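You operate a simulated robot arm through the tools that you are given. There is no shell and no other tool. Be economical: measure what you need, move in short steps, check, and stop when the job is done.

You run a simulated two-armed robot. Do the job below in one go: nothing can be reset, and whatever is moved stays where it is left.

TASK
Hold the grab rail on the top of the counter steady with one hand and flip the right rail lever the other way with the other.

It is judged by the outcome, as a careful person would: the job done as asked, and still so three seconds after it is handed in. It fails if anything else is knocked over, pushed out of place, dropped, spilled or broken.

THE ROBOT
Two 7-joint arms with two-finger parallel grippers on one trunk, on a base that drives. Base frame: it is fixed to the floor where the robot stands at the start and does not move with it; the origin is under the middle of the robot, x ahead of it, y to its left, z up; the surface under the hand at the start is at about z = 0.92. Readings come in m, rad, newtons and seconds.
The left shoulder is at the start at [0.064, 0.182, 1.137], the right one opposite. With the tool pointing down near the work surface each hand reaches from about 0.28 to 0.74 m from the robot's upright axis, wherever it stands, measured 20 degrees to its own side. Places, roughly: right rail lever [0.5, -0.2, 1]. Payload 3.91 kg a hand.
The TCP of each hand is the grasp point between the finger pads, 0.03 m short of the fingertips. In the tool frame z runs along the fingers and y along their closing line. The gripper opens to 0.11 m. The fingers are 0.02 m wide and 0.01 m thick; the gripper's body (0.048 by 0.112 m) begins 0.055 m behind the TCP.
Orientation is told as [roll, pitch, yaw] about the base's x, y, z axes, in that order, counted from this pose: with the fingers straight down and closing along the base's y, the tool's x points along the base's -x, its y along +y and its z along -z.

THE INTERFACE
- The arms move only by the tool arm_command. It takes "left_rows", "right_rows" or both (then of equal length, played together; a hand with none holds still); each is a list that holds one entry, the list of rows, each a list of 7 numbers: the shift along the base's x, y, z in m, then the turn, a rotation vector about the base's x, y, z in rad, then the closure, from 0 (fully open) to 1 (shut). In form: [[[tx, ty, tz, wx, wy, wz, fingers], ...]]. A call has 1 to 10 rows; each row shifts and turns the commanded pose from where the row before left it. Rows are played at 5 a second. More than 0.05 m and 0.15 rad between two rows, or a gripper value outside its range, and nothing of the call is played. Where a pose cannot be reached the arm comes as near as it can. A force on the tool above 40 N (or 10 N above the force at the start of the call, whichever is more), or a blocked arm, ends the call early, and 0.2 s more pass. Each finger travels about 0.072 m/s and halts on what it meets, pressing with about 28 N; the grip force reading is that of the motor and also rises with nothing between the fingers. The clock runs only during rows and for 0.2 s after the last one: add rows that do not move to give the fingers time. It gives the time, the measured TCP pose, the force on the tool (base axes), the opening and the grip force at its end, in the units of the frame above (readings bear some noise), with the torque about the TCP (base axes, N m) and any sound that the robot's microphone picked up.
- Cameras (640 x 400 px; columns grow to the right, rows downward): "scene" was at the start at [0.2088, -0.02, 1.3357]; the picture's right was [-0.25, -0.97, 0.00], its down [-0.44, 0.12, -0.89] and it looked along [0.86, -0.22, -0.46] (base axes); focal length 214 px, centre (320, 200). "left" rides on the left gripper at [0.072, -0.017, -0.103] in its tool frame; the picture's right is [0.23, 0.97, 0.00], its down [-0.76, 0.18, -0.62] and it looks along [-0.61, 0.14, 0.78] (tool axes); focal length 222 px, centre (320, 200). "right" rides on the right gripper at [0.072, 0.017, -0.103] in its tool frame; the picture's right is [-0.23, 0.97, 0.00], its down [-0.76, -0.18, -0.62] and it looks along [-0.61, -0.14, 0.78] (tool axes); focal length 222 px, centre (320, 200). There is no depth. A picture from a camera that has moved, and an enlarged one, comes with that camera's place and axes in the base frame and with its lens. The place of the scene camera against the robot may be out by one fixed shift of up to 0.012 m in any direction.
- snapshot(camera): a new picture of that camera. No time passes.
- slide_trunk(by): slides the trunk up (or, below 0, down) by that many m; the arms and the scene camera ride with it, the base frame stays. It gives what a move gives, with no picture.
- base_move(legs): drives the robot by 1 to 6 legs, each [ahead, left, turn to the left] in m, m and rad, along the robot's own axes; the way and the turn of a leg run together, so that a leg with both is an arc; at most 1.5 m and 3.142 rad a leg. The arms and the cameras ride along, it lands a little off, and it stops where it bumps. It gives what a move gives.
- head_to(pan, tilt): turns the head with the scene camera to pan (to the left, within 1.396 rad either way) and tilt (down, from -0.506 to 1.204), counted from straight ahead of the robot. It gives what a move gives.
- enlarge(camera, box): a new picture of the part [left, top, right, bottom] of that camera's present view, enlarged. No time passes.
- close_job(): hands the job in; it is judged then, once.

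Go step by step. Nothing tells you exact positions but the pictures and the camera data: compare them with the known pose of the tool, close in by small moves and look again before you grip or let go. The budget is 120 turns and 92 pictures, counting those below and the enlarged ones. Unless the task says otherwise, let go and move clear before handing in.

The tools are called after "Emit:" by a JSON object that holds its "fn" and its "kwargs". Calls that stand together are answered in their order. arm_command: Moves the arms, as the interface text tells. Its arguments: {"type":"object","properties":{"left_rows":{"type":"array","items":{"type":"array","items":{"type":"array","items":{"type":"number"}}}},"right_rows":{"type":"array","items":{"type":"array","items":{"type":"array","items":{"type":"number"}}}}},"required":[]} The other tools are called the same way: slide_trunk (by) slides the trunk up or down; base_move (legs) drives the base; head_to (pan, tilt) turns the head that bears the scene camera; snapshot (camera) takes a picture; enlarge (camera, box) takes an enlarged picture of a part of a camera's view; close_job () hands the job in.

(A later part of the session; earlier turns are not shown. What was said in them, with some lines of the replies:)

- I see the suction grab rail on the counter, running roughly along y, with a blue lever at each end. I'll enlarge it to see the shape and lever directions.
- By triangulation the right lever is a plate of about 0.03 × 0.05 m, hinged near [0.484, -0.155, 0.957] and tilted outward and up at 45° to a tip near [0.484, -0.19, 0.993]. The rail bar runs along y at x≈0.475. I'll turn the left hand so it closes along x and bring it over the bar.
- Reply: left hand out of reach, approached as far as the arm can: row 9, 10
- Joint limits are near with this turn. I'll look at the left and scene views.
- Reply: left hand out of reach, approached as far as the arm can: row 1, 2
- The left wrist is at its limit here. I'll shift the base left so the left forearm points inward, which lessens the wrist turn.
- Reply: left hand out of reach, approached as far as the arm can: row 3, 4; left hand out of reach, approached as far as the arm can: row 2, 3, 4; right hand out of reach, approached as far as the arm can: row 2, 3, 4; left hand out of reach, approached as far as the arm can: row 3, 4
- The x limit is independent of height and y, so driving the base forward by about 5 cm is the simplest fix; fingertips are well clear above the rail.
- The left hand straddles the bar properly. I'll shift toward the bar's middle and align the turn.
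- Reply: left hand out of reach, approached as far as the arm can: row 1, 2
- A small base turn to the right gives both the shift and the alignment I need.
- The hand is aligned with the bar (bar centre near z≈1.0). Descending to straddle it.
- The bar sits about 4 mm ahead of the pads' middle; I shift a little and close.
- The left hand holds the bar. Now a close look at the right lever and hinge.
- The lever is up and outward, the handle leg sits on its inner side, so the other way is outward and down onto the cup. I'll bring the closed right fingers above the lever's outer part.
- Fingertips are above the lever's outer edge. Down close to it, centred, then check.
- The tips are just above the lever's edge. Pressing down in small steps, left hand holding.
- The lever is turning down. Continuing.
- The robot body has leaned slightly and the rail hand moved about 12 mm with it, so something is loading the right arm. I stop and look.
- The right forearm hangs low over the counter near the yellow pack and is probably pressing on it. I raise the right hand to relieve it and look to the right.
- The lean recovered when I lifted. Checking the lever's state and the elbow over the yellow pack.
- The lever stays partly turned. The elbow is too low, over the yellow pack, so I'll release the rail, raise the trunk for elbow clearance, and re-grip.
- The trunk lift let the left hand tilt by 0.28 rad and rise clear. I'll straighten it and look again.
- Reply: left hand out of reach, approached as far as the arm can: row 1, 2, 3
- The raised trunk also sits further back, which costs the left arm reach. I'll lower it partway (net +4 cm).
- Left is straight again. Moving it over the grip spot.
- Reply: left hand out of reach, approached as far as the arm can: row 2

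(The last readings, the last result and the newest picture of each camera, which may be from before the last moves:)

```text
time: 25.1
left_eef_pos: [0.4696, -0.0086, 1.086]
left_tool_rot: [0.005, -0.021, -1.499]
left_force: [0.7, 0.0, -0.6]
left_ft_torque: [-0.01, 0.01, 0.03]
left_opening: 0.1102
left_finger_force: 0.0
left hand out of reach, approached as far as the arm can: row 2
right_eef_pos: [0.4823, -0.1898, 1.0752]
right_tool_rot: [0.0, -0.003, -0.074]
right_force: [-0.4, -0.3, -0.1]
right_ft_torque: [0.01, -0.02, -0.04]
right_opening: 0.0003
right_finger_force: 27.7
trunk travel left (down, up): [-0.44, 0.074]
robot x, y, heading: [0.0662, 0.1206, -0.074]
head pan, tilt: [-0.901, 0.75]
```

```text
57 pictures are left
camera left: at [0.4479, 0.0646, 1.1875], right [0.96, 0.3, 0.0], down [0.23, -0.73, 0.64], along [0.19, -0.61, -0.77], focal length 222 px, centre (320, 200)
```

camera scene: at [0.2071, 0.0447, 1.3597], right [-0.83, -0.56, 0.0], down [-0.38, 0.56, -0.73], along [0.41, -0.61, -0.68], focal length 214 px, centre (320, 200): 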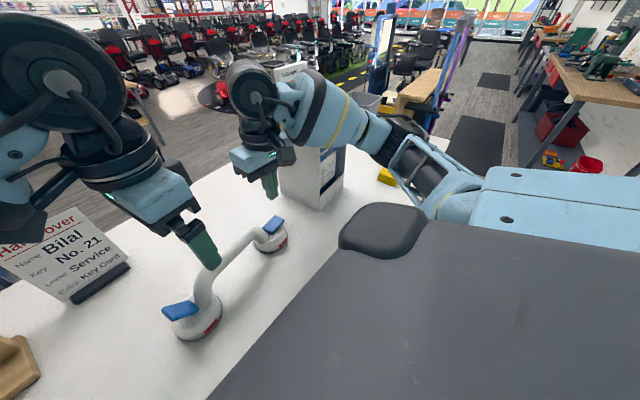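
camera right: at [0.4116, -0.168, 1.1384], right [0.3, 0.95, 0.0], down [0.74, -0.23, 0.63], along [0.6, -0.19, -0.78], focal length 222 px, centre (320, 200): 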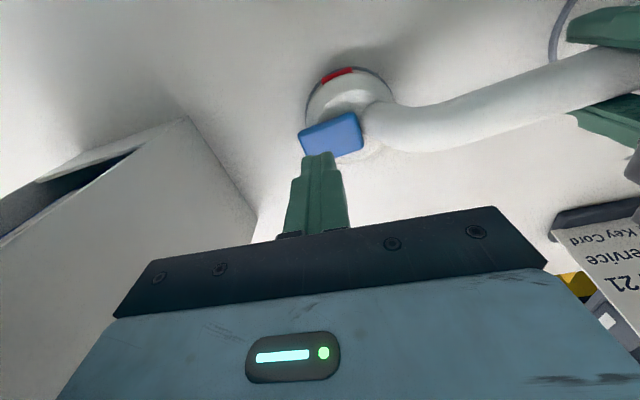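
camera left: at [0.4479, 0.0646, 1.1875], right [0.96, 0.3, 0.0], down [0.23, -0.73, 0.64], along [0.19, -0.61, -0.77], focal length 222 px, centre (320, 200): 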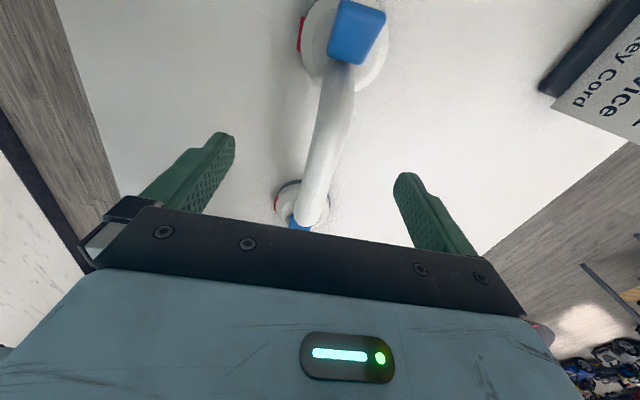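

Emit:
{"fn": "base_move", "kwargs": {"legs": [[0.012, 0, 0]]}}

Emit:
{"fn": "arm_command", "kwargs": {"left_rows": [[[0, 0, -0.03, 0, 0, 0, 0], [0, 0, -0.03, 0, 0, 0, 0], [0, 0, -0.025, 0, 0, 0, 0], [0, 0, 0, 0, 0, 0, 0]]]}}

Emit:
{"fn": "snapshot", "kwargs": {"camera": "left"}}

```text
time: 25.8
left_eef_pos: [0.4813, -0.0099, 1.0851]
left_tool_rot: [0.005, -0.024, -1.499]
left_force: [0.3, 0.2, -1.1]
left_ft_torque: [-0.01, -0.06, 0.0]
left_opening: 0.11
left_finger_force: 0.0
right_eef_pos: [0.4934, -0.1892, 1.075]
right_tool_rot: [0.003, -0.004, -0.074]
right_force: [0.4, 1.4, -0.2]
right_ft_torque: [-0.01, 0.01, -0.02]
right_opening: 0.0
right_finger_force: 28.2
trunk travel left (down, up): [-0.44, 0.074]
robot x, y, heading: [0.0725, 0.1181, -0.076]
head pan, tilt: [-0.901, 0.75]
```

```text
time: 26.8
left_eef_pos: [0.4797, -0.0087, 1.0]
left_tool_rot: [0.003, -0.025, -1.499]
left_force: [0.1, -0.2, 0.9]
left_ft_torque: [0.0, 0.01, 0.02]
left_opening: 0.1102
left_finger_force: 0.0
right_eef_pos: [0.4941, -0.191, 1.0755]
right_tool_rot: [0.001, -0.004, -0.075]
right_force: [0.2, 1.0, -0.3]
right_ft_torque: [0.02, -0.04, -0.02]
right_opening: 0.0
right_finger_force: 28.0
trunk travel left (down, up): [-0.44, 0.074]
robot x, y, heading: [0.0776, 0.115, -0.073]
head pan, tilt: [-0.901, 0.75]
```

```text
56 pictures are left
camera left: at [0.458, 0.0646, 1.1013], right [0.96, 0.3, 0.0], down [0.23, -0.73, 0.64], along [0.19, -0.61, -0.77], focal length 222 px, centre (320, 200)
```

left: 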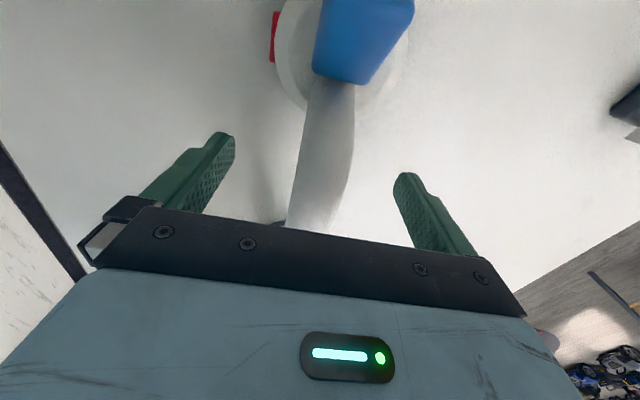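

Centred. Closing on the bar, and putting the right hand back over the lever.

Emit:
{"fn": "arm_command", "kwargs": {"left_rows": [[[0, 0, 0, 0, 0, 0, 0.4], [0, 0, 0, 0, 0, 0, 0.6], [0, 0, 0, 0, 0, 0, 0.8], [0, 0, 0, 0, 0, 0, 1], [0, 0, 0, 0, 0, 0, 1], [0, 0, 0, 0, 0, 0, 1]]], "right_rows": [[[-0.005, -0.001, 0, 0, 0, 0, 1], [-0.005, 0, -0.01, 0, 0, 0, 1], [0, 0, -0.015, 0, 0, 0, 1], [0, 0, -0.015, 0, 0, 0, 1], [0, 0, -0.007, 0, 0, 0, 1], [0, 0, 0, 0, 0, 0, 1]]]}}

Emit:
{"fn": "enlarge", "kwargs": {"camera": "scene", "box": [220, 140, 380, 240]}}

Emit:
{"fn": "enlarge", "kwargs": {"camera": "scene", "box": [340, 80, 500, 220]}}

Emit:
{"fn": "enlarge", "kwargs": {"camera": "right", "box": [240, 40, 480, 190]}}

```text
time: 28.2
left_eef_pos: [0.48, -0.009, 1.0]
left_tool_rot: [0.004, -0.025, -1.499]
left_force: [-0.4, 0.1, 0.9]
left_ft_torque: [0.01, 0.01, -0.19]
left_opening: 0.0295
left_finger_force: 27.8
right_eef_pos: [0.4853, -0.1895, 1.028]
right_tool_rot: [0.003, -0.002, -0.074]
right_force: [-0.2, -0.7, 0.6]
right_ft_torque: [-0.02, 0.03, 0.02]
right_opening: 0.0
right_finger_force: 28.0
trunk travel left (down, up): [-0.44, 0.074]
robot x, y, heading: [0.0732, 0.1146, -0.074]
head pan, tilt: [-0.901, 0.75]
```

```text
4.00 times, centred on (300, 190) of scene
camera zoom: at [0.219, 0.0439, 1.3597], right [-0.83, -0.56, 0.0], down [-0.38, 0.56, -0.73], along [0.41, -0.61, -0.68], focal length 858 px, centre (400, 240)
```

zoom: 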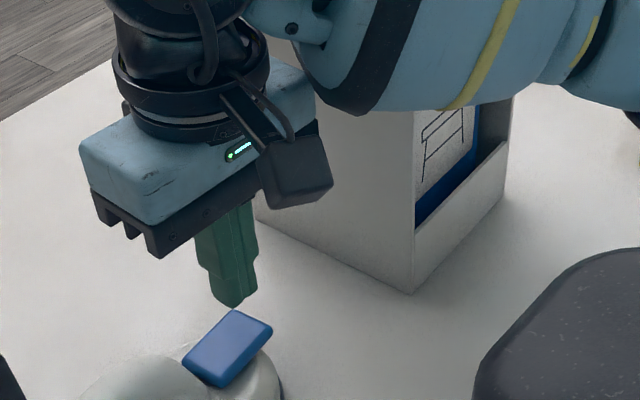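

```text
2.86 times, centred on (420, 150) of scene
camera zoom: at [0.219, 0.0439, 1.3597], right [-0.83, -0.56, 0.0], down [-0.38, 0.56, -0.73], along [0.41, -0.61, -0.68], focal length 613 px, centre (34, 343)
```

zoom: 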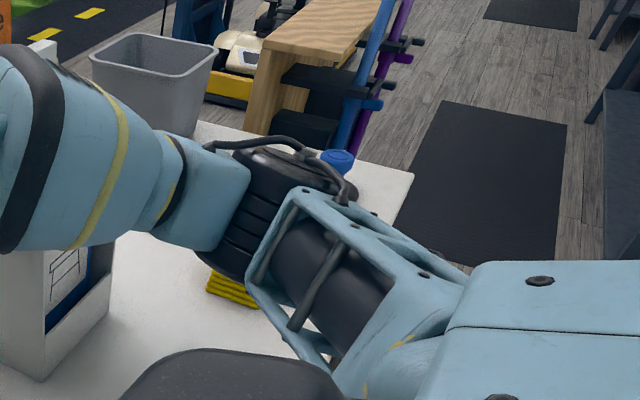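

```text
2.67 times, centred on (360, 115) of right
camera zoom: at [0.4132, -0.1687, 1.1313], right [0.3, 0.95, 0.0], down [0.74, -0.23, 0.63], along [0.6, -0.19, -0.78], focal length 592 px, centre (213, 427)
```

zoom: 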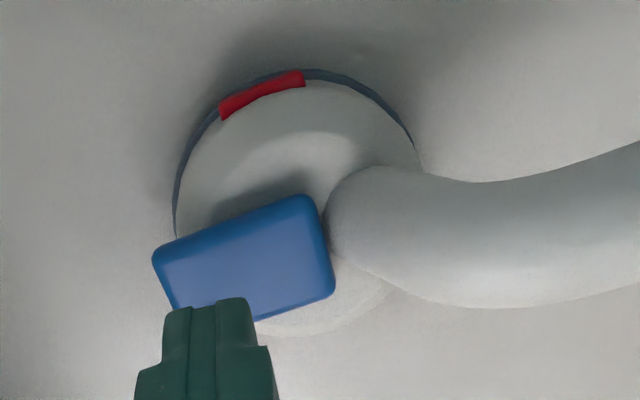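

The elbow now has more clearance. Pressing the lever down further in small steps.

Emit:
{"fn": "arm_command", "kwargs": {"right_rows": [[[0, 0, -0.006, 0, 0, 0, 1], [0, 0, -0.006, 0, 0, 0, 1], [0, 0, -0.006, 0, 0, 0, 1], [0, 0, -0.005, 0, 0, 0, 1]]], "left_rows": [[[0, 0, 0, 0, 0, 0, 1], [0, 0, 0, 0, 0, 0, 1], [0, 0, 0, 0, 0, 0, 1], [0, 0, 0, 0, 0, 0, 1]]]}}

Emit:
{"fn": "enlarge", "kwargs": {"camera": "right", "box": [240, 40, 480, 190]}}

Emit:
{"fn": "enlarge", "kwargs": {"camera": "scene", "box": [220, 180, 316, 260]}}

```text
time: 29.2
left_eef_pos: [0.4796, -0.002, 1.0008]
left_tool_rot: [0.002, -0.03, -1.497]
left_force: [0.5, 0.8, -4.0]
left_ft_torque: [0.17, -0.01, 0.02]
left_opening: 0.0293
left_finger_force: 28.1
right_eef_pos: [0.4852, -0.1823, 1.0123]
right_tool_rot: [-0.003, -0.016, -0.073]
right_force: [0.5, 0.3, 0.7]
right_ft_torque: [-0.02, -0.02, 0.02]
right_opening: 0.0001
right_finger_force: 28.0
trunk travel left (down, up): [-0.44, 0.074]
robot x, y, heading: [0.0732, 0.1149, -0.074]
head pan, tilt: [-0.901, 0.75]
```

```text
2.67 times, centred on (360, 115) of right
camera zoom: at [0.4125, -0.1608, 1.1148], right [0.3, 0.96, 0.0], down [0.74, -0.23, 0.64], along [0.61, -0.19, -0.77], focal length 592 px, centre (213, 427)
```

zoom: 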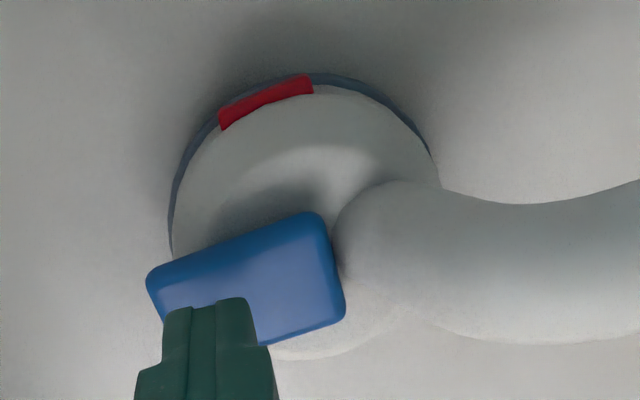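

```text
5.00 times, centred on (268, 220) of scene
camera zoom: at [0.2177, 0.0535, 1.3609], right [-0.83, -0.56, 0.0], down [-0.38, 0.56, -0.74], along [0.41, -0.61, -0.68], focal length 1072 px, centre (580, 100)
```

zoom: 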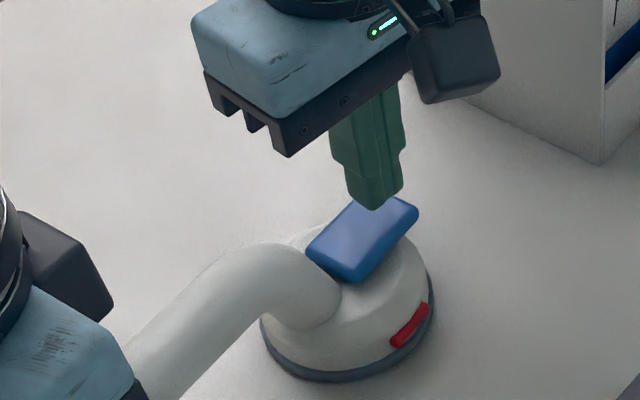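

The body leans again at the same hand height, so the contact moves with the hand: most likely the right forearm touches the brochure box. I lift off and look there.

Emit:
{"fn": "arm_command", "kwargs": {"right_rows": [[[0, 0, 0.015, 0, 0, 0, 1], [0, 0, 0.015, 0, 0, 0, 1], [0, 0, 0.02, 0, 0, 0, 1], [0, 0, 0.02, 0, 0, 0, 1]]]}}

Emit:
{"fn": "head_to", "kwargs": {"pan": -0.7, "tilt": 0.4}}

Emit:
{"fn": "snapshot", "kwargs": {"camera": "scene"}}

Emit:
{"fn": "snapshot", "kwargs": {"camera": "right"}}

```text
time: 30.2
left_eef_pos: [0.4798, -0.0099, 1.0]
left_tool_rot: [0.002, -0.024, -1.503]
left_force: [-1.1, -2.5, 2.1]
left_ft_torque: [-0.57, -0.11, -0.16]
left_opening: 0.0297
left_finger_force: 27.6
right_eef_pos: [0.4841, -0.1908, 1.0743]
right_tool_rot: [0.002, -0.001, -0.075]
right_force: [-0.9, 0.8, -0.3]
right_ft_torque: [-0.01, 0.01, -0.02]
right_opening: 0.0
right_finger_force: 28.0
trunk travel left (down, up): [-0.44, 0.074]
robot x, y, heading: [0.074, 0.1141, -0.078]
head pan, tilt: [-0.901, 0.75]
```

```text
time: 31.1
left_eef_pos: [0.48, -0.0084, 0.9994]
left_tool_rot: [0.003, -0.023, -1.499]
left_force: [-1.5, -1.8, 0.6]
left_ft_torque: [-0.47, -0.02, -0.11]
left_opening: 0.0294
left_finger_force: 28.3
right_eef_pos: [0.4837, -0.1913, 1.0747]
right_tool_rot: [0.003, -0.003, -0.074]
right_force: [0.3, 0.6, 0.9]
right_ft_torque: [0.0, 0.0, 0.01]
right_opening: 0.0
right_finger_force: 28.1
trunk travel left (down, up): [-0.44, 0.074]
robot x, y, heading: [0.0754, 0.1138, -0.078]
head pan, tilt: [-0.7, 0.4]
```

```text
50 pictures are left
camera scene: at [0.2386, 0.0475, 1.3907], right [-0.7, -0.71, 0.0], down [-0.28, 0.27, -0.92], along [0.66, -0.64, -0.39], focal length 214 px, centre (320, 200)
```

scene: 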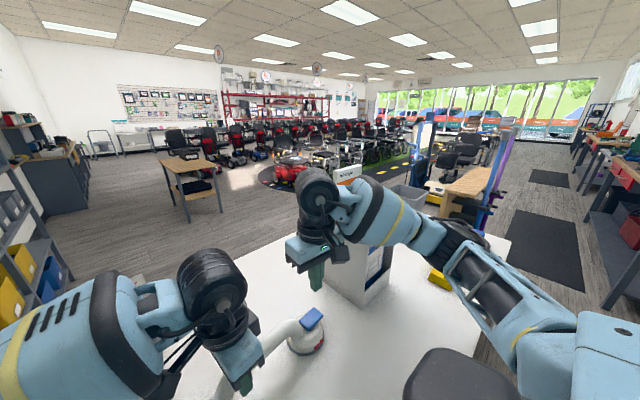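

```text
49 pictures are left
camera right: at [0.4129, -0.1698, 1.1779], right [0.3, 0.95, 0.0], down [0.74, -0.23, 0.63], along [0.6, -0.19, -0.78], focal length 222 px, centre (320, 200)
```

right: 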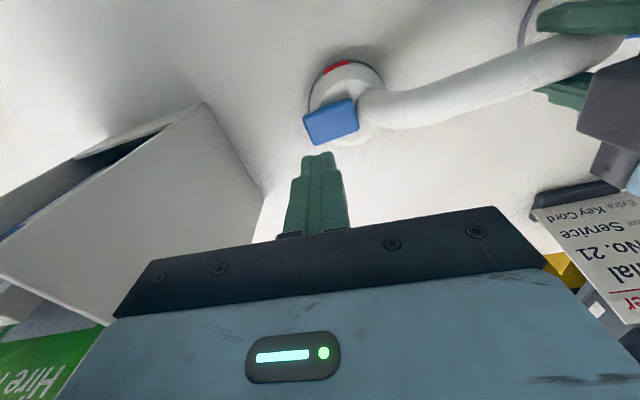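

The forearm indeed lies over the box. I'll tilt the right hand so the fingers point forward-down and the wrist and forearm draw back in front of the box.

Emit:
{"fn": "arm_command", "kwargs": {"right_rows": [[[0, 0, 0.03, 0, 0, 0, 1], [-0.01, 0, 0.01, 0, -0.1, 0, 1], [-0.01, 0, 0, 0, -0.1, 0, 1], [-0.01, 0, 0, 0, -0.14, 0, 1], [0, 0, 0, 0, -0.14, 0, 1], [0, 0, 0, 0, -0.14, 0, 1], [0, 0, 0, 0, 0, 0, 1]]]}}

Emit:
{"fn": "snapshot", "kwargs": {"camera": "scene"}}

```text
time: 32.7
left_eef_pos: [0.4799, -0.009, 1.0005]
left_tool_rot: [0.005, -0.022, -1.499]
left_force: [-1.0, 1.0, 0.4]
left_ft_torque: [0.39, -0.03, 0.0]
left_opening: 0.0294
left_finger_force: 27.5
right_eef_pos: [0.4534, -0.1919, 1.1165]
right_tool_rot: [0.053, -0.623, -0.089]
right_force: [0.1, -0.3, -0.1]
right_ft_torque: [-0.02, 0.03, 0.01]
right_opening: 0.0
right_finger_force: 27.8
trunk travel left (down, up): [-0.44, 0.074]
robot x, y, heading: [0.0776, 0.1173, -0.08]
head pan, tilt: [-0.7, 0.4]
```

```text
48 pictures are left
camera scene: at [0.2387, 0.0478, 1.3908], right [-0.7, -0.71, 0.0], down [-0.28, 0.27, -0.92], along [0.66, -0.64, -0.39], focal length 214 px, centre (320, 200)
```

scene: 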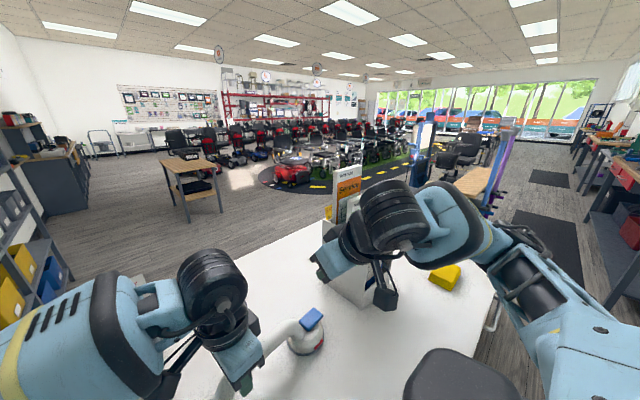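

The forearm is now in front of the box. Lowering the fingertips toward the lever.

Emit:
{"fn": "arm_command", "kwargs": {"right_rows": [[[0.007, 0, -0.03, 0, 0, 0, 1], [0.006, 0, -0.03, 0, 0, 0, 1], [0, 0, -0.02, 0, 0, 0, 1]]]}}

Emit:
{"fn": "snapshot", "kwargs": {"camera": "scene"}}

Emit:
{"fn": "snapshot", "kwargs": {"camera": "right"}}

```text
time: 33.5
left_eef_pos: [0.4802, -0.0099, 0.9984]
left_tool_rot: [0.002, -0.024, -1.5]
left_force: [-1.4, -0.3, -0.4]
left_ft_torque: [0.16, -0.01, -0.06]
left_opening: 0.0296
left_finger_force: 28.3
right_eef_pos: [0.4685, -0.1913, 1.035]
right_tool_rot: [0.055, -0.62, -0.09]
right_force: [0.0, 0.3, 1.3]
right_ft_torque: [-0.01, -0.01, 0.01]
right_opening: 0.0
right_finger_force: 28.6
trunk travel left (down, up): [-0.44, 0.074]
robot x, y, heading: [0.076, 0.1179, -0.078]
head pan, tilt: [-0.7, 0.4]
```

```text
47 pictures are left
camera scene: at [0.2387, 0.0477, 1.3907], right [-0.7, -0.71, 0.0], down [-0.28, 0.27, -0.92], along [0.66, -0.64, -0.39], focal length 214 px, centre (320, 200)
```

scene: 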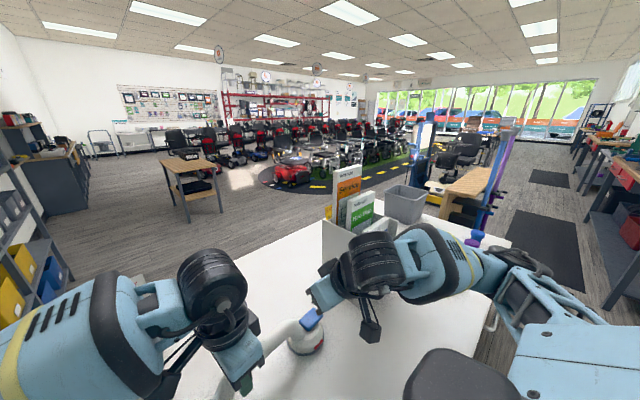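

```text
46 pictures are left
camera right: at [0.3514, -0.1711, 1.0769], right [0.24, 0.95, 0.17], down [0.24, -0.23, 0.94], along [0.94, -0.18, -0.29], focal length 222 px, centre (320, 200)
```

right: 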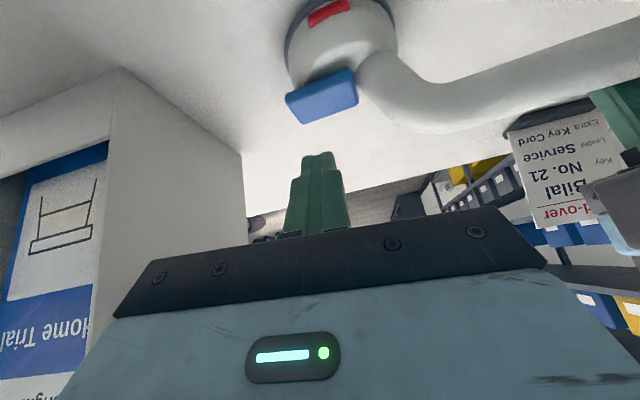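

Fingertips are right above the lever. Pressing down step by step.

Emit:
{"fn": "arm_command", "kwargs": {"right_rows": [[[0, 0, -0.01, 0, 0, 0, 1], [0, 0, -0.01, 0, 0, 0, 1], [0, 0, -0.006, 0, 0, 0, 1], [0, 0, -0.006, 0, 0, 0, 1]]], "left_rows": [[[0, 0, 0, 0, 0, 0, 1], [0, 0, 0, 0, 0, 0, 1], [0, 0, 0, 0, 0, 0, 1], [0, 0, 0, 0, 0, 0, 1]]]}}

Emit:
{"fn": "snapshot", "kwargs": {"camera": "right"}}

```text
time: 34.5
left_eef_pos: [0.48, -0.0097, 1.0]
left_tool_rot: [0.004, -0.024, -1.499]
left_force: [-1.6, -0.1, -1.5]
left_ft_torque: [-0.12, 0.02, -0.06]
left_opening: 0.0294
left_finger_force: 28.3
right_eef_pos: [0.4693, -0.1913, 1.0035]
right_tool_rot: [0.055, -0.622, -0.089]
right_force: [-0.4, -0.2, 0.6]
right_ft_torque: [-0.01, 0.0, 0.0]
right_opening: 0.0
right_finger_force: 27.7
right hand out of reach, approached as far as the arm can: row 1
trunk travel left (down, up): [-0.44, 0.074]
robot x, y, heading: [0.0732, 0.1152, -0.071]
head pan, tilt: [-0.7, 0.4]
```

```text
45 pictures are left
camera right: at [0.3511, -0.1699, 1.0453], right [0.24, 0.95, 0.17], down [0.24, -0.23, 0.94], along [0.94, -0.19, -0.29], focal length 222 px, centre (320, 200)
```

right: 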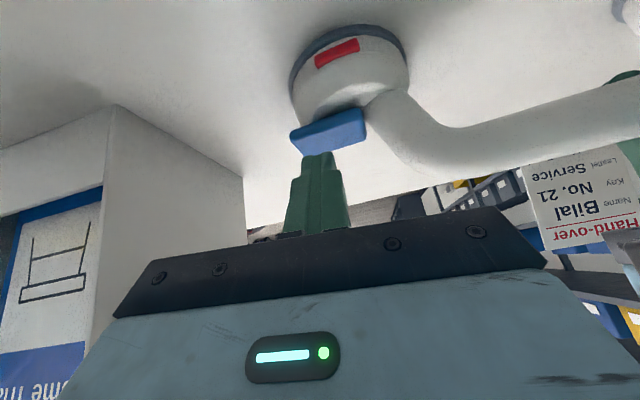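

No lean now, and the fingertip is just meeting the lever. Continuing.

Emit:
{"fn": "arm_command", "kwargs": {"right_rows": [[[0, 0, -0.005, 0, 0, 0, 1], [0, 0, -0.005, 0, 0, 0, 1], [0, 0, -0.005, 0, 0, 0, 1]]], "left_rows": [[[0, 0, 0, 0, 0, 0, 1], [0, 0, 0, 0, 0, 0, 1], [0, 0, 0, 0, 0, 0, 1]]]}}

Emit:
{"fn": "snapshot", "kwargs": {"camera": "right"}}

```text
time: 35.3
left_eef_pos: [0.4795, -0.0098, 1.0]
left_tool_rot: [0.006, -0.024, -1.498]
left_force: [3.2, -5.4, -8.7]
left_ft_torque: [0.56, 0.09, 0.28]
left_opening: 0.0294
left_finger_force: 27.9
right_eef_pos: [0.4695, -0.1922, 0.9924]
right_tool_rot: [0.056, -0.631, -0.091]
right_force: [-6.5, 1.2, 25.3]
right_ft_torque: [0.04, -0.05, 0.31]
right_opening: 0.0
right_finger_force: 27.7
trunk travel left (down, up): [-0.44, 0.074]
robot x, y, heading: [0.072, 0.1184, -0.076]
head pan, tilt: [-0.7, 0.4]
```

```text
44 pictures are left
camera right: at [0.3515, -0.1709, 1.0328], right [0.24, 0.95, 0.18], down [0.23, -0.23, 0.94], along [0.94, -0.18, -0.28], focal length 222 px, centre (320, 200)
```

right: 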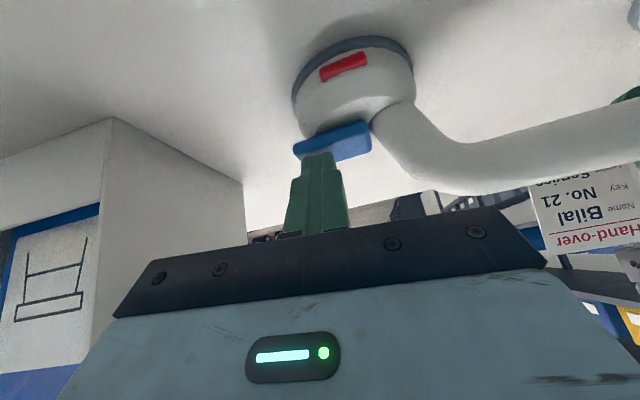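

Emit:
{"fn": "enlarge", "kwargs": {"camera": "right", "box": [260, 20, 452, 190]}}

Emit:
{"fn": "arm_command", "kwargs": {"right_rows": [[[0, 0, -0.004, 0, 0, 0, 1], [0, 0, -0.003, 0, 0, 0, 1]]]}}

Emit:
{"fn": "enlarge", "kwargs": {"camera": "right", "box": [260, 20, 452, 190]}}

```text
2.35 times, centred on (356, 105) of right
camera zoom: at [0.3515, -0.1709, 1.0328], right [0.24, 0.95, 0.18], down [0.23, -0.23, 0.94], along [0.94, -0.18, -0.28], focal length 523 px, centre (235, 424)
```

zoom: 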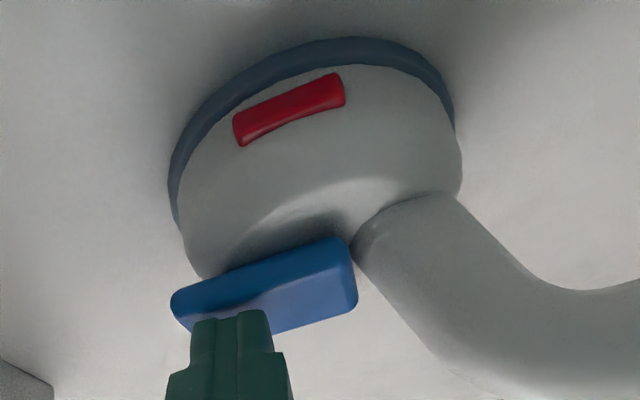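

```text
time: 35.6
left_eef_pos: [0.479, -0.0079, 1.0007]
left_tool_rot: [0.005, -0.024, -1.5]
left_force: [-1.3, 2.7, 4.1]
left_ft_torque: [-0.34, -0.15, 0.09]
left_opening: 0.0295
left_finger_force: 28.2
right_eef_pos: [0.4714, -0.1915, 0.9916]
right_tool_rot: [0.054, -0.642, -0.089]
right_force: [-3.2, -0.7, 9.9]
right_ft_torque: [-0.07, -0.01, -0.06]
right_opening: 0.0001
right_finger_force: 27.9
trunk travel left (down, up): [-0.44, 0.074]
robot x, y, heading: [0.0738, 0.1167, -0.075]
head pan, tilt: [-0.7, 0.4]
stopped in row 1 (right hand): the force on the tool passed its limit at 43 N (the readings are from after the stop); the commanded pose is now the measured one
```

```text
2.35 times, centred on (356, 105) of right
camera zoom: at [0.3519, -0.1705, 1.032], right [0.24, 0.95, 0.18], down [0.23, -0.23, 0.95], along [0.94, -0.18, -0.27], focal length 523 px, centre (235, 424)
```

zoom: 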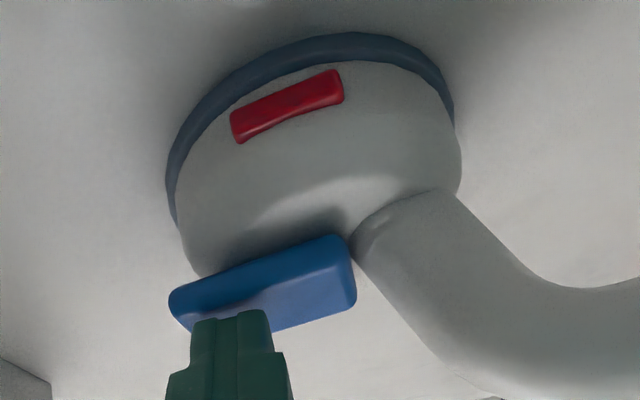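

The lever seems to be at its stop at about horizontal (43 N, no further travel). Lifting off and inspecting it.

Emit:
{"fn": "arm_command", "kwargs": {"right_rows": [[[0, 0, 0.01, 0, 0, 0, 1], [-0.01, 0, 0.03, 0, 0, 0, 1], [-0.01, -0.0, 0.03, 0, 0, 0, 1]]]}}

Emit:
{"fn": "head_to", "kwargs": {"pan": -0.35, "tilt": 0.7}}

Emit:
{"fn": "snapshot", "kwargs": {"camera": "scene"}}

Emit:
{"fn": "snapshot", "kwargs": {"camera": "right"}}

```text
time: 36.4
left_eef_pos: [0.4803, -0.0092, 1.0006]
left_tool_rot: [0.003, -0.025, -1.5]
left_force: [-1.8, 2.2, 11.6]
left_ft_torque: [-0.11, 0.05, 0.03]
left_opening: 0.0295
left_finger_force: 28.1
right_eef_pos: [0.4653, -0.1974, 1.0619]
right_tool_rot: [0.057, -0.632, -0.089]
right_force: [0.6, 0.8, 0.3]
right_ft_torque: [-0.04, -0.03, -0.01]
right_opening: 0.0
right_finger_force: 28.1
right hand out of reach, approached as far as the arm can: row 2, 3
trunk travel left (down, up): [-0.44, 0.074]
robot x, y, heading: [0.0754, 0.1178, -0.076]
head pan, tilt: [-0.7, 0.4]
```

```text
time: 37.2
left_eef_pos: [0.4798, -0.0078, 0.999]
left_tool_rot: [0.004, -0.024, -1.498]
left_force: [-1.5, 1.6, 14.0]
left_ft_torque: [-0.07, 0.0, 0.06]
left_opening: 0.0295
left_finger_force: 27.6
right_eef_pos: [0.4679, -0.1977, 1.0609]
right_tool_rot: [0.057, -0.634, -0.091]
right_force: [0.3, -0.8, 0.5]
right_ft_torque: [-0.02, 0.05, 0.02]
right_opening: 0.0
right_finger_force: 27.6
trunk travel left (down, up): [-0.44, 0.074]
robot x, y, heading: [0.0731, 0.1158, -0.075]
head pan, tilt: [-0.351, 0.7]
```

```text
41 pictures are left
camera scene: at [0.2488, 0.0777, 1.3641], right [-0.41, -0.91, 0.0], down [-0.59, 0.27, -0.77], along [0.7, -0.32, -0.64], focal length 214 px, centre (320, 200)
```

scene: 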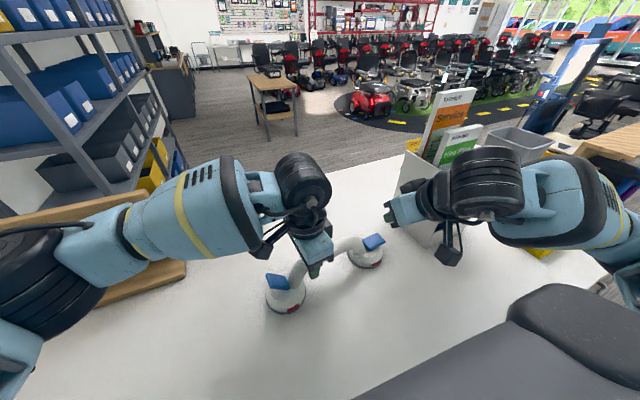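

```text
40 pictures are left
camera right: at [0.3487, -0.1762, 1.1014], right [0.24, 0.95, 0.18], down [0.23, -0.23, 0.94], along [0.94, -0.18, -0.28], focal length 222 px, centre (320, 200)
```

right: 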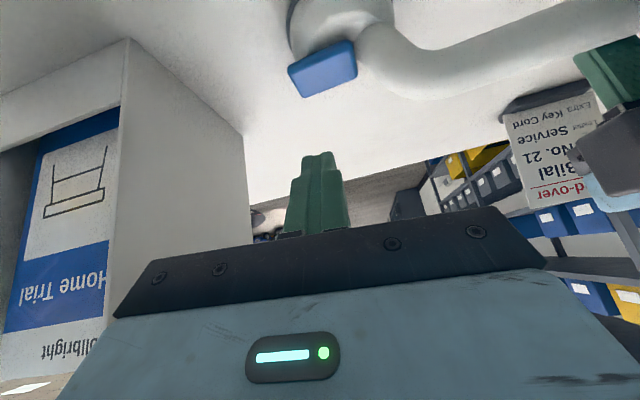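

Emit:
{"fn": "enlarge", "kwargs": {"camera": "scene", "box": [320, 215, 416, 285]}}

Emit:
{"fn": "enlarge", "kwargs": {"camera": "right", "box": [260, 0, 420, 110]}}

```text
5.71 times, centred on (368, 250) of scene
camera zoom: at [0.2488, 0.0777, 1.3641], right [-0.41, -0.91, 0.0], down [-0.59, 0.27, -0.77], along [0.7, -0.32, -0.64], focal length 1226 px, centre (46, -86)
```

zoom: 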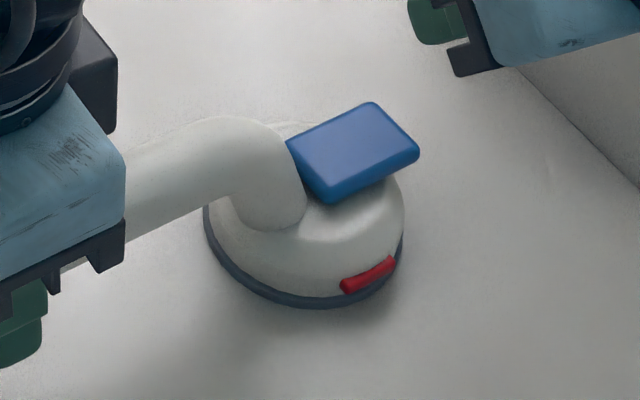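

```text
3.64 times, centred on (340, 55) of right
camera zoom: at [0.3487, -0.1762, 1.1014], right [0.24, 0.95, 0.18], down [0.23, -0.23, 0.94], along [0.94, -0.18, -0.28], focal length 808 px, centre (247, 727)
```

zoom: 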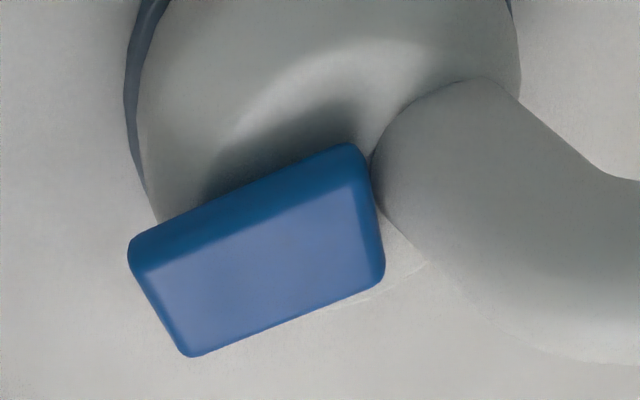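

By triangulation the lever's top is now nearly horizontal (z≈0.97 along its length). I'll press once more, nearer its outer end, to make sure it is seated at its stop.

Emit:
{"fn": "arm_command", "kwargs": {"right_rows": [[[0, 0, -0.03, 0, 0, 0, 1], [0, 0, -0.025, 0, 0, 0, 1], [0, 0, -0.006, 0, 0, 0, 1], [0, 0, -0.004, 0, 0, 0, 1], [0, 0, -0.003, 0, 0, 0, 1], [0, 0, -0.002, 0, 0, 0, 1], [0, 0, -0.002, 0, 0, 0, 1]]], "left_rows": [[[0, 0, 0, 0, 0, 0, 1], [0, 0, 0, 0, 0, 0, 1], [0, 0, 0, 0, 0, 0, 1], [0, 0, 0, 0, 0, 0, 1], [0, 0, 0, 0, 0, 0, 1], [0, 0, 0, 0, 0, 0, 1], [0, 0, 0, 0, 0, 0, 1]]]}}

Emit:
{"fn": "enlarge", "kwargs": {"camera": "scene", "box": [320, 215, 416, 285]}}

Emit:
{"fn": "enlarge", "kwargs": {"camera": "right", "box": [260, 20, 452, 190]}}

```text
time: 38.8
left_eef_pos: [0.4799, -0.0084, 1.0017]
left_tool_rot: [0.005, -0.025, -1.496]
left_force: [1.8, -1.1, 13.2]
left_ft_torque: [0.12, 0.06, 0.02]
left_opening: 0.0294
left_finger_force: 27.9
right_eef_pos: [0.4703, -0.1964, 0.992]
right_tool_rot: [0.054, -0.639, -0.089]
right_force: [-3.5, 1.3, 8.0]
right_ft_torque: [-0.01, 0.02, -0.04]
right_opening: 0.0001
right_finger_force: 28.4
right hand out of reach, approached as far as the arm can: row 1
trunk travel left (down, up): [-0.44, 0.074]
robot x, y, heading: [0.0756, 0.1151, -0.073]
head pan, tilt: [-0.351, 0.7]
```

```text
5.71 times, centred on (368, 250) of scene
camera zoom: at [0.2485, 0.0777, 1.3642], right [-0.41, -0.91, 0.0], down [-0.59, 0.27, -0.77], along [0.7, -0.32, -0.64], focal length 1226 px, centre (46, -86)
```

zoom: 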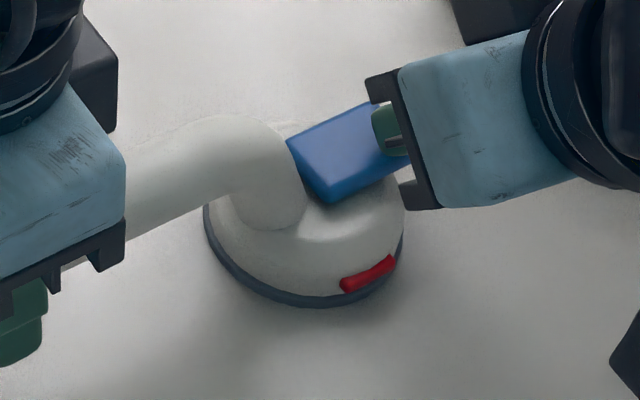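

```text
2.35 times, centred on (356, 105) of right
camera zoom: at [0.3513, -0.1759, 1.0321], right [0.24, 0.95, 0.18], down [0.23, -0.23, 0.95], along [0.94, -0.18, -0.27], focal length 523 px, centre (235, 424)
```

zoom: 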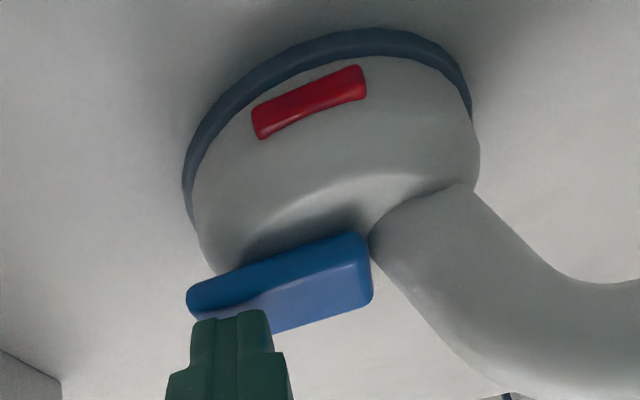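

Emit:
{"fn": "arm_command", "kwargs": {"right_rows": [[[0, 0, -0.002, 0, 0, 0, 1], [0, 0, -0.002, 0, 0, 0, 1], [0, 0, -0.002, 0, 0, 0, 1], [0, 0, -0.002, 0, 0, 0, 1], [0, 0, -0.002, 0, 0, 0, 1]]]}}

Emit:
{"fn": "enlarge", "kwargs": {"camera": "scene", "box": [320, 215, 416, 285]}}

Emit:
{"fn": "enlarge", "kwargs": {"camera": "right", "box": [260, 20, 452, 190]}}

```text
time: 39.5
left_eef_pos: [0.48, -0.0083, 1.001]
left_tool_rot: [0.006, -0.025, -1.498]
left_force: [-3.3, 2.4, 12.5]
left_ft_torque: [0.46, 0.17, 0.25]
left_opening: 0.0296
left_finger_force: 28.2
right_eef_pos: [0.4708, -0.1962, 0.9912]
right_tool_rot: [0.054, -0.653, -0.09]
right_force: [-4.4, 0.0, 10.3]
right_ft_torque: [-0.03, -0.03, 0.01]
right_opening: 0.0
right_finger_force: 28.1
trunk travel left (down, up): [-0.44, 0.074]
robot x, y, heading: [0.0703, 0.1154, -0.072]
head pan, tilt: [-0.351, 0.7]
stopped in row 3 (right hand): the force on the tool passed its limit at 43 N (the readings are from after the stop); the commanded pose is now the measured one
```

```text
5.71 times, centred on (368, 250) of scene
camera zoom: at [0.2476, 0.0779, 1.3641], right [-0.41, -0.91, 0.0], down [-0.59, 0.27, -0.77], along [0.7, -0.32, -0.64], focal length 1226 px, centre (46, -86)
```

zoom: 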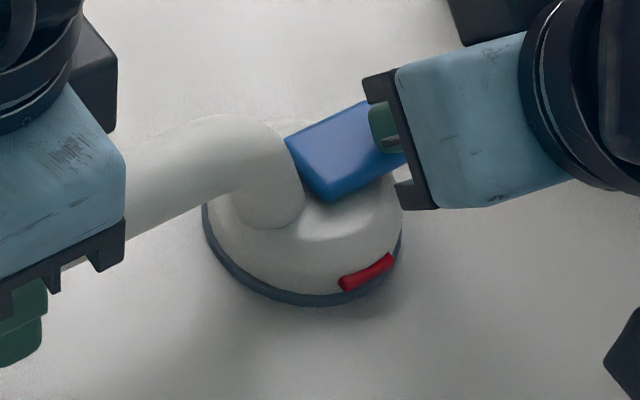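

```text
2.35 times, centred on (356, 105) of right
camera zoom: at [0.3516, -0.1754, 1.03], right [0.23, 0.96, 0.18], down [0.21, -0.23, 0.95], along [0.95, -0.18, -0.26], focal length 523 px, centre (235, 424)
```

zoom: 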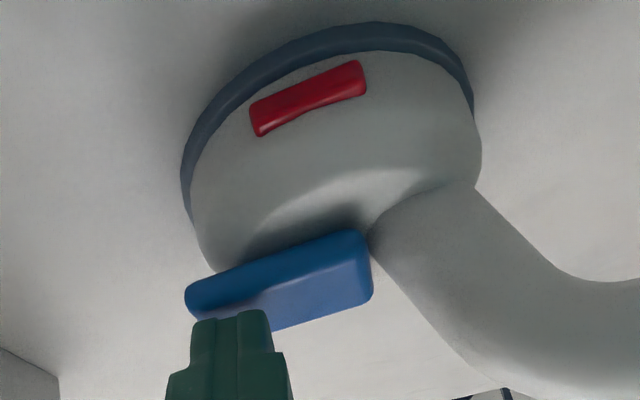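

It's a hard stop: the lever is fully over. Lifting the right hand away, then opening the left and raising it clear.

Emit:
{"fn": "arm_command", "kwargs": {"right_rows": [[[0, 0, 0.015, 0, 0, 0, 1], [0, 0, 0.025, 0, 0, 0, 1], [0, 0, 0.03, 0, 0, 0, 1], [0, 0, 0.03, 0, 0, 0, 1], [0, 0, 0.0, 0, 0, 0, 1]]], "left_rows": [[[0, 0, 0, 0, 0, 0, 1], [0, 0, 0, 0, 0, 0, 1], [0, 0, 0, 0, 0, 0, 1], [0, 0, 0, 0, 0, 0, 1], [0, 0, 0, 0, 0, 0, 1]]]}}

Emit:
{"fn": "arm_command", "kwargs": {"left_rows": [[[0, 0, 0, 0, 0, 0, 0.7], [0, 0, 0, 0, 0, 0, 0.4], [0, 0, 0, 0, 0, 0, 0], [0, 0, 0, 0, 0, 0, 0], [0, 0, 0, 0, 0, 0, 0], [0, 0, 0.02, 0, 0, 0, 0], [0, 0, 0.03, 0, 0, 0, 0], [0, 0, 0.03, 0, 0, 0, 0]]]}}

Emit:
{"fn": "snapshot", "kwargs": {"camera": "scene"}}

Emit:
{"fn": "snapshot", "kwargs": {"camera": "left"}}

```text
time: 40.7
left_eef_pos: [0.4795, -0.0084, 0.9999]
left_tool_rot: [0.005, -0.025, -1.496]
left_force: [-5.7, 1.2, 22.7]
left_ft_torque: [-0.07, 0.03, 0.15]
left_opening: 0.0294
left_finger_force: 28.3
right_eef_pos: [0.4706, -0.1976, 1.0898]
right_tool_rot: [0.052, -0.649, -0.092]
right_force: [-0.4, 0.5, -0.2]
right_ft_torque: [-0.01, 0.0, -0.01]
right_opening: 0.0
right_finger_force: 27.9
trunk travel left (down, up): [-0.44, 0.074]
robot x, y, heading: [0.0742, 0.1173, -0.075]
head pan, tilt: [-0.351, 0.7]
```

```text
time: 42.5
left_eef_pos: [0.4817, -0.0094, 1.0771]
left_tool_rot: [0.003, -0.02, -1.494]
left_force: [-0.4, -0.4, 0.5]
left_ft_torque: [0.03, 0.01, 0.0]
left_opening: 0.1103
left_finger_force: 0.0
right_eef_pos: [0.4716, -0.1966, 1.0886]
right_tool_rot: [0.057, -0.648, -0.092]
right_force: [0.4, -0.1, -0.3]
right_ft_torque: [0.02, 0.0, -0.03]
right_opening: 0.0
right_finger_force: 28.2
trunk travel left (down, up): [-0.44, 0.074]
robot x, y, heading: [0.0719, 0.1186, -0.075]
head pan, tilt: [-0.351, 0.7]
```

```text
33 pictures are left
camera scene: at [0.2496, 0.0769, 1.3639], right [-0.41, -0.91, 0.0], down [-0.59, 0.27, -0.77], along [0.7, -0.32, -0.64], focal length 214 px, centre (320, 200)
```

scene: 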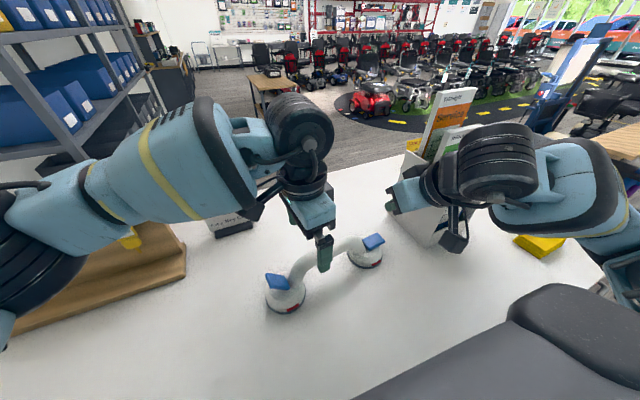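

```text
32 pictures are left
camera left: at [0.4598, 0.0637, 1.1794], right [0.95, 0.3, 0.0], down [0.23, -0.73, 0.64], along [0.19, -0.61, -0.77], focal length 222 px, centre (320, 200)
```

left: 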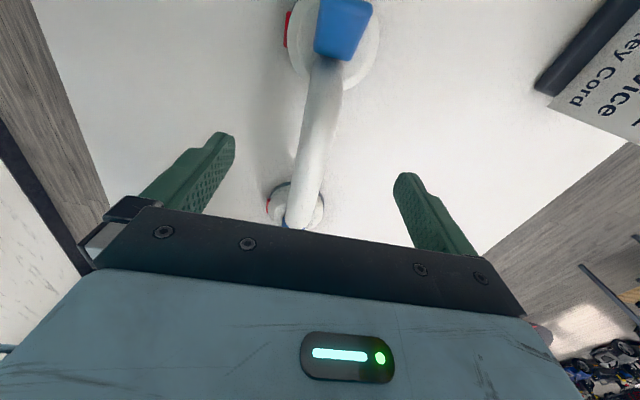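

Both hands are clear; the yellow pack and box look unmoved. A last check of the lever.

Emit:
{"fn": "enlarge", "kwargs": {"camera": "scene", "box": [240, 215, 416, 325]}}

Emit:
{"fn": "enlarge", "kwargs": {"camera": "scene", "box": [360, 70, 600, 270]}}

```text
3.64 times, centred on (328, 270) of scene
camera zoom: at [0.2496, 0.0769, 1.3639], right [-0.41, -0.91, 0.0], down [-0.59, 0.27, -0.77], along [0.7, -0.32, -0.64], focal length 780 px, centre (291, -54)
```

zoom: 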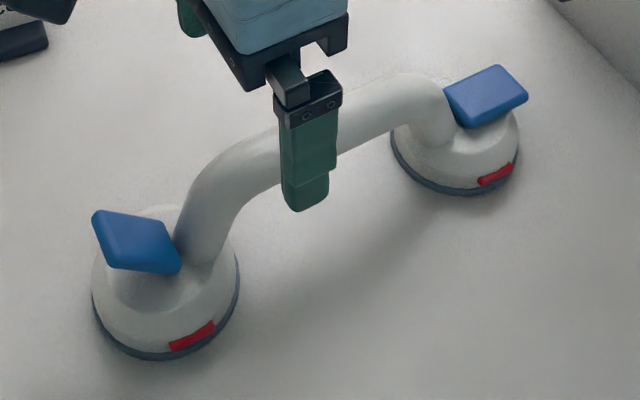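

```text
2.00 times, centred on (480, 170) of scene
camera zoom: at [0.2496, 0.0769, 1.3639], right [-0.41, -0.91, 0.0], down [-0.59, 0.27, -0.77], along [0.7, -0.32, -0.64], focal length 429 px, centre (0, 260)
```

zoom: 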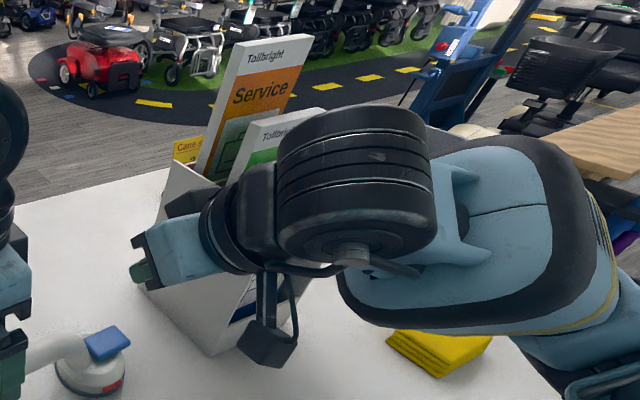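

The right lever now lies flat at its stop, the left lever is as it was, the rail is in place and both hands are clear. I'm handing in.

Emit:
{"fn": "close_job", "kwargs": {}}

```text
The job is handed in.
```

I held the grab rail with the left hand and flipped the right rail lever from 45° up to flat against its stop. I then let go of the rail and moved both hands clear.

- **Contact on the way:** while I was pressing, the right arm twice pushed against something, most likely the brochure box. The robot leaned about 1 cm and the rail hand moved with it, then came back when I lifted off. In the pictures from before I handed in, the box, leaflets and yellow pack stood where they were.
- **Re-grip:** I let go of the rail once partway through, with the right hand clear of the lever, to raise the trunk. I was holding it again for the final press.
- **Red marks:** the red marks on both cups were still showing at the end.
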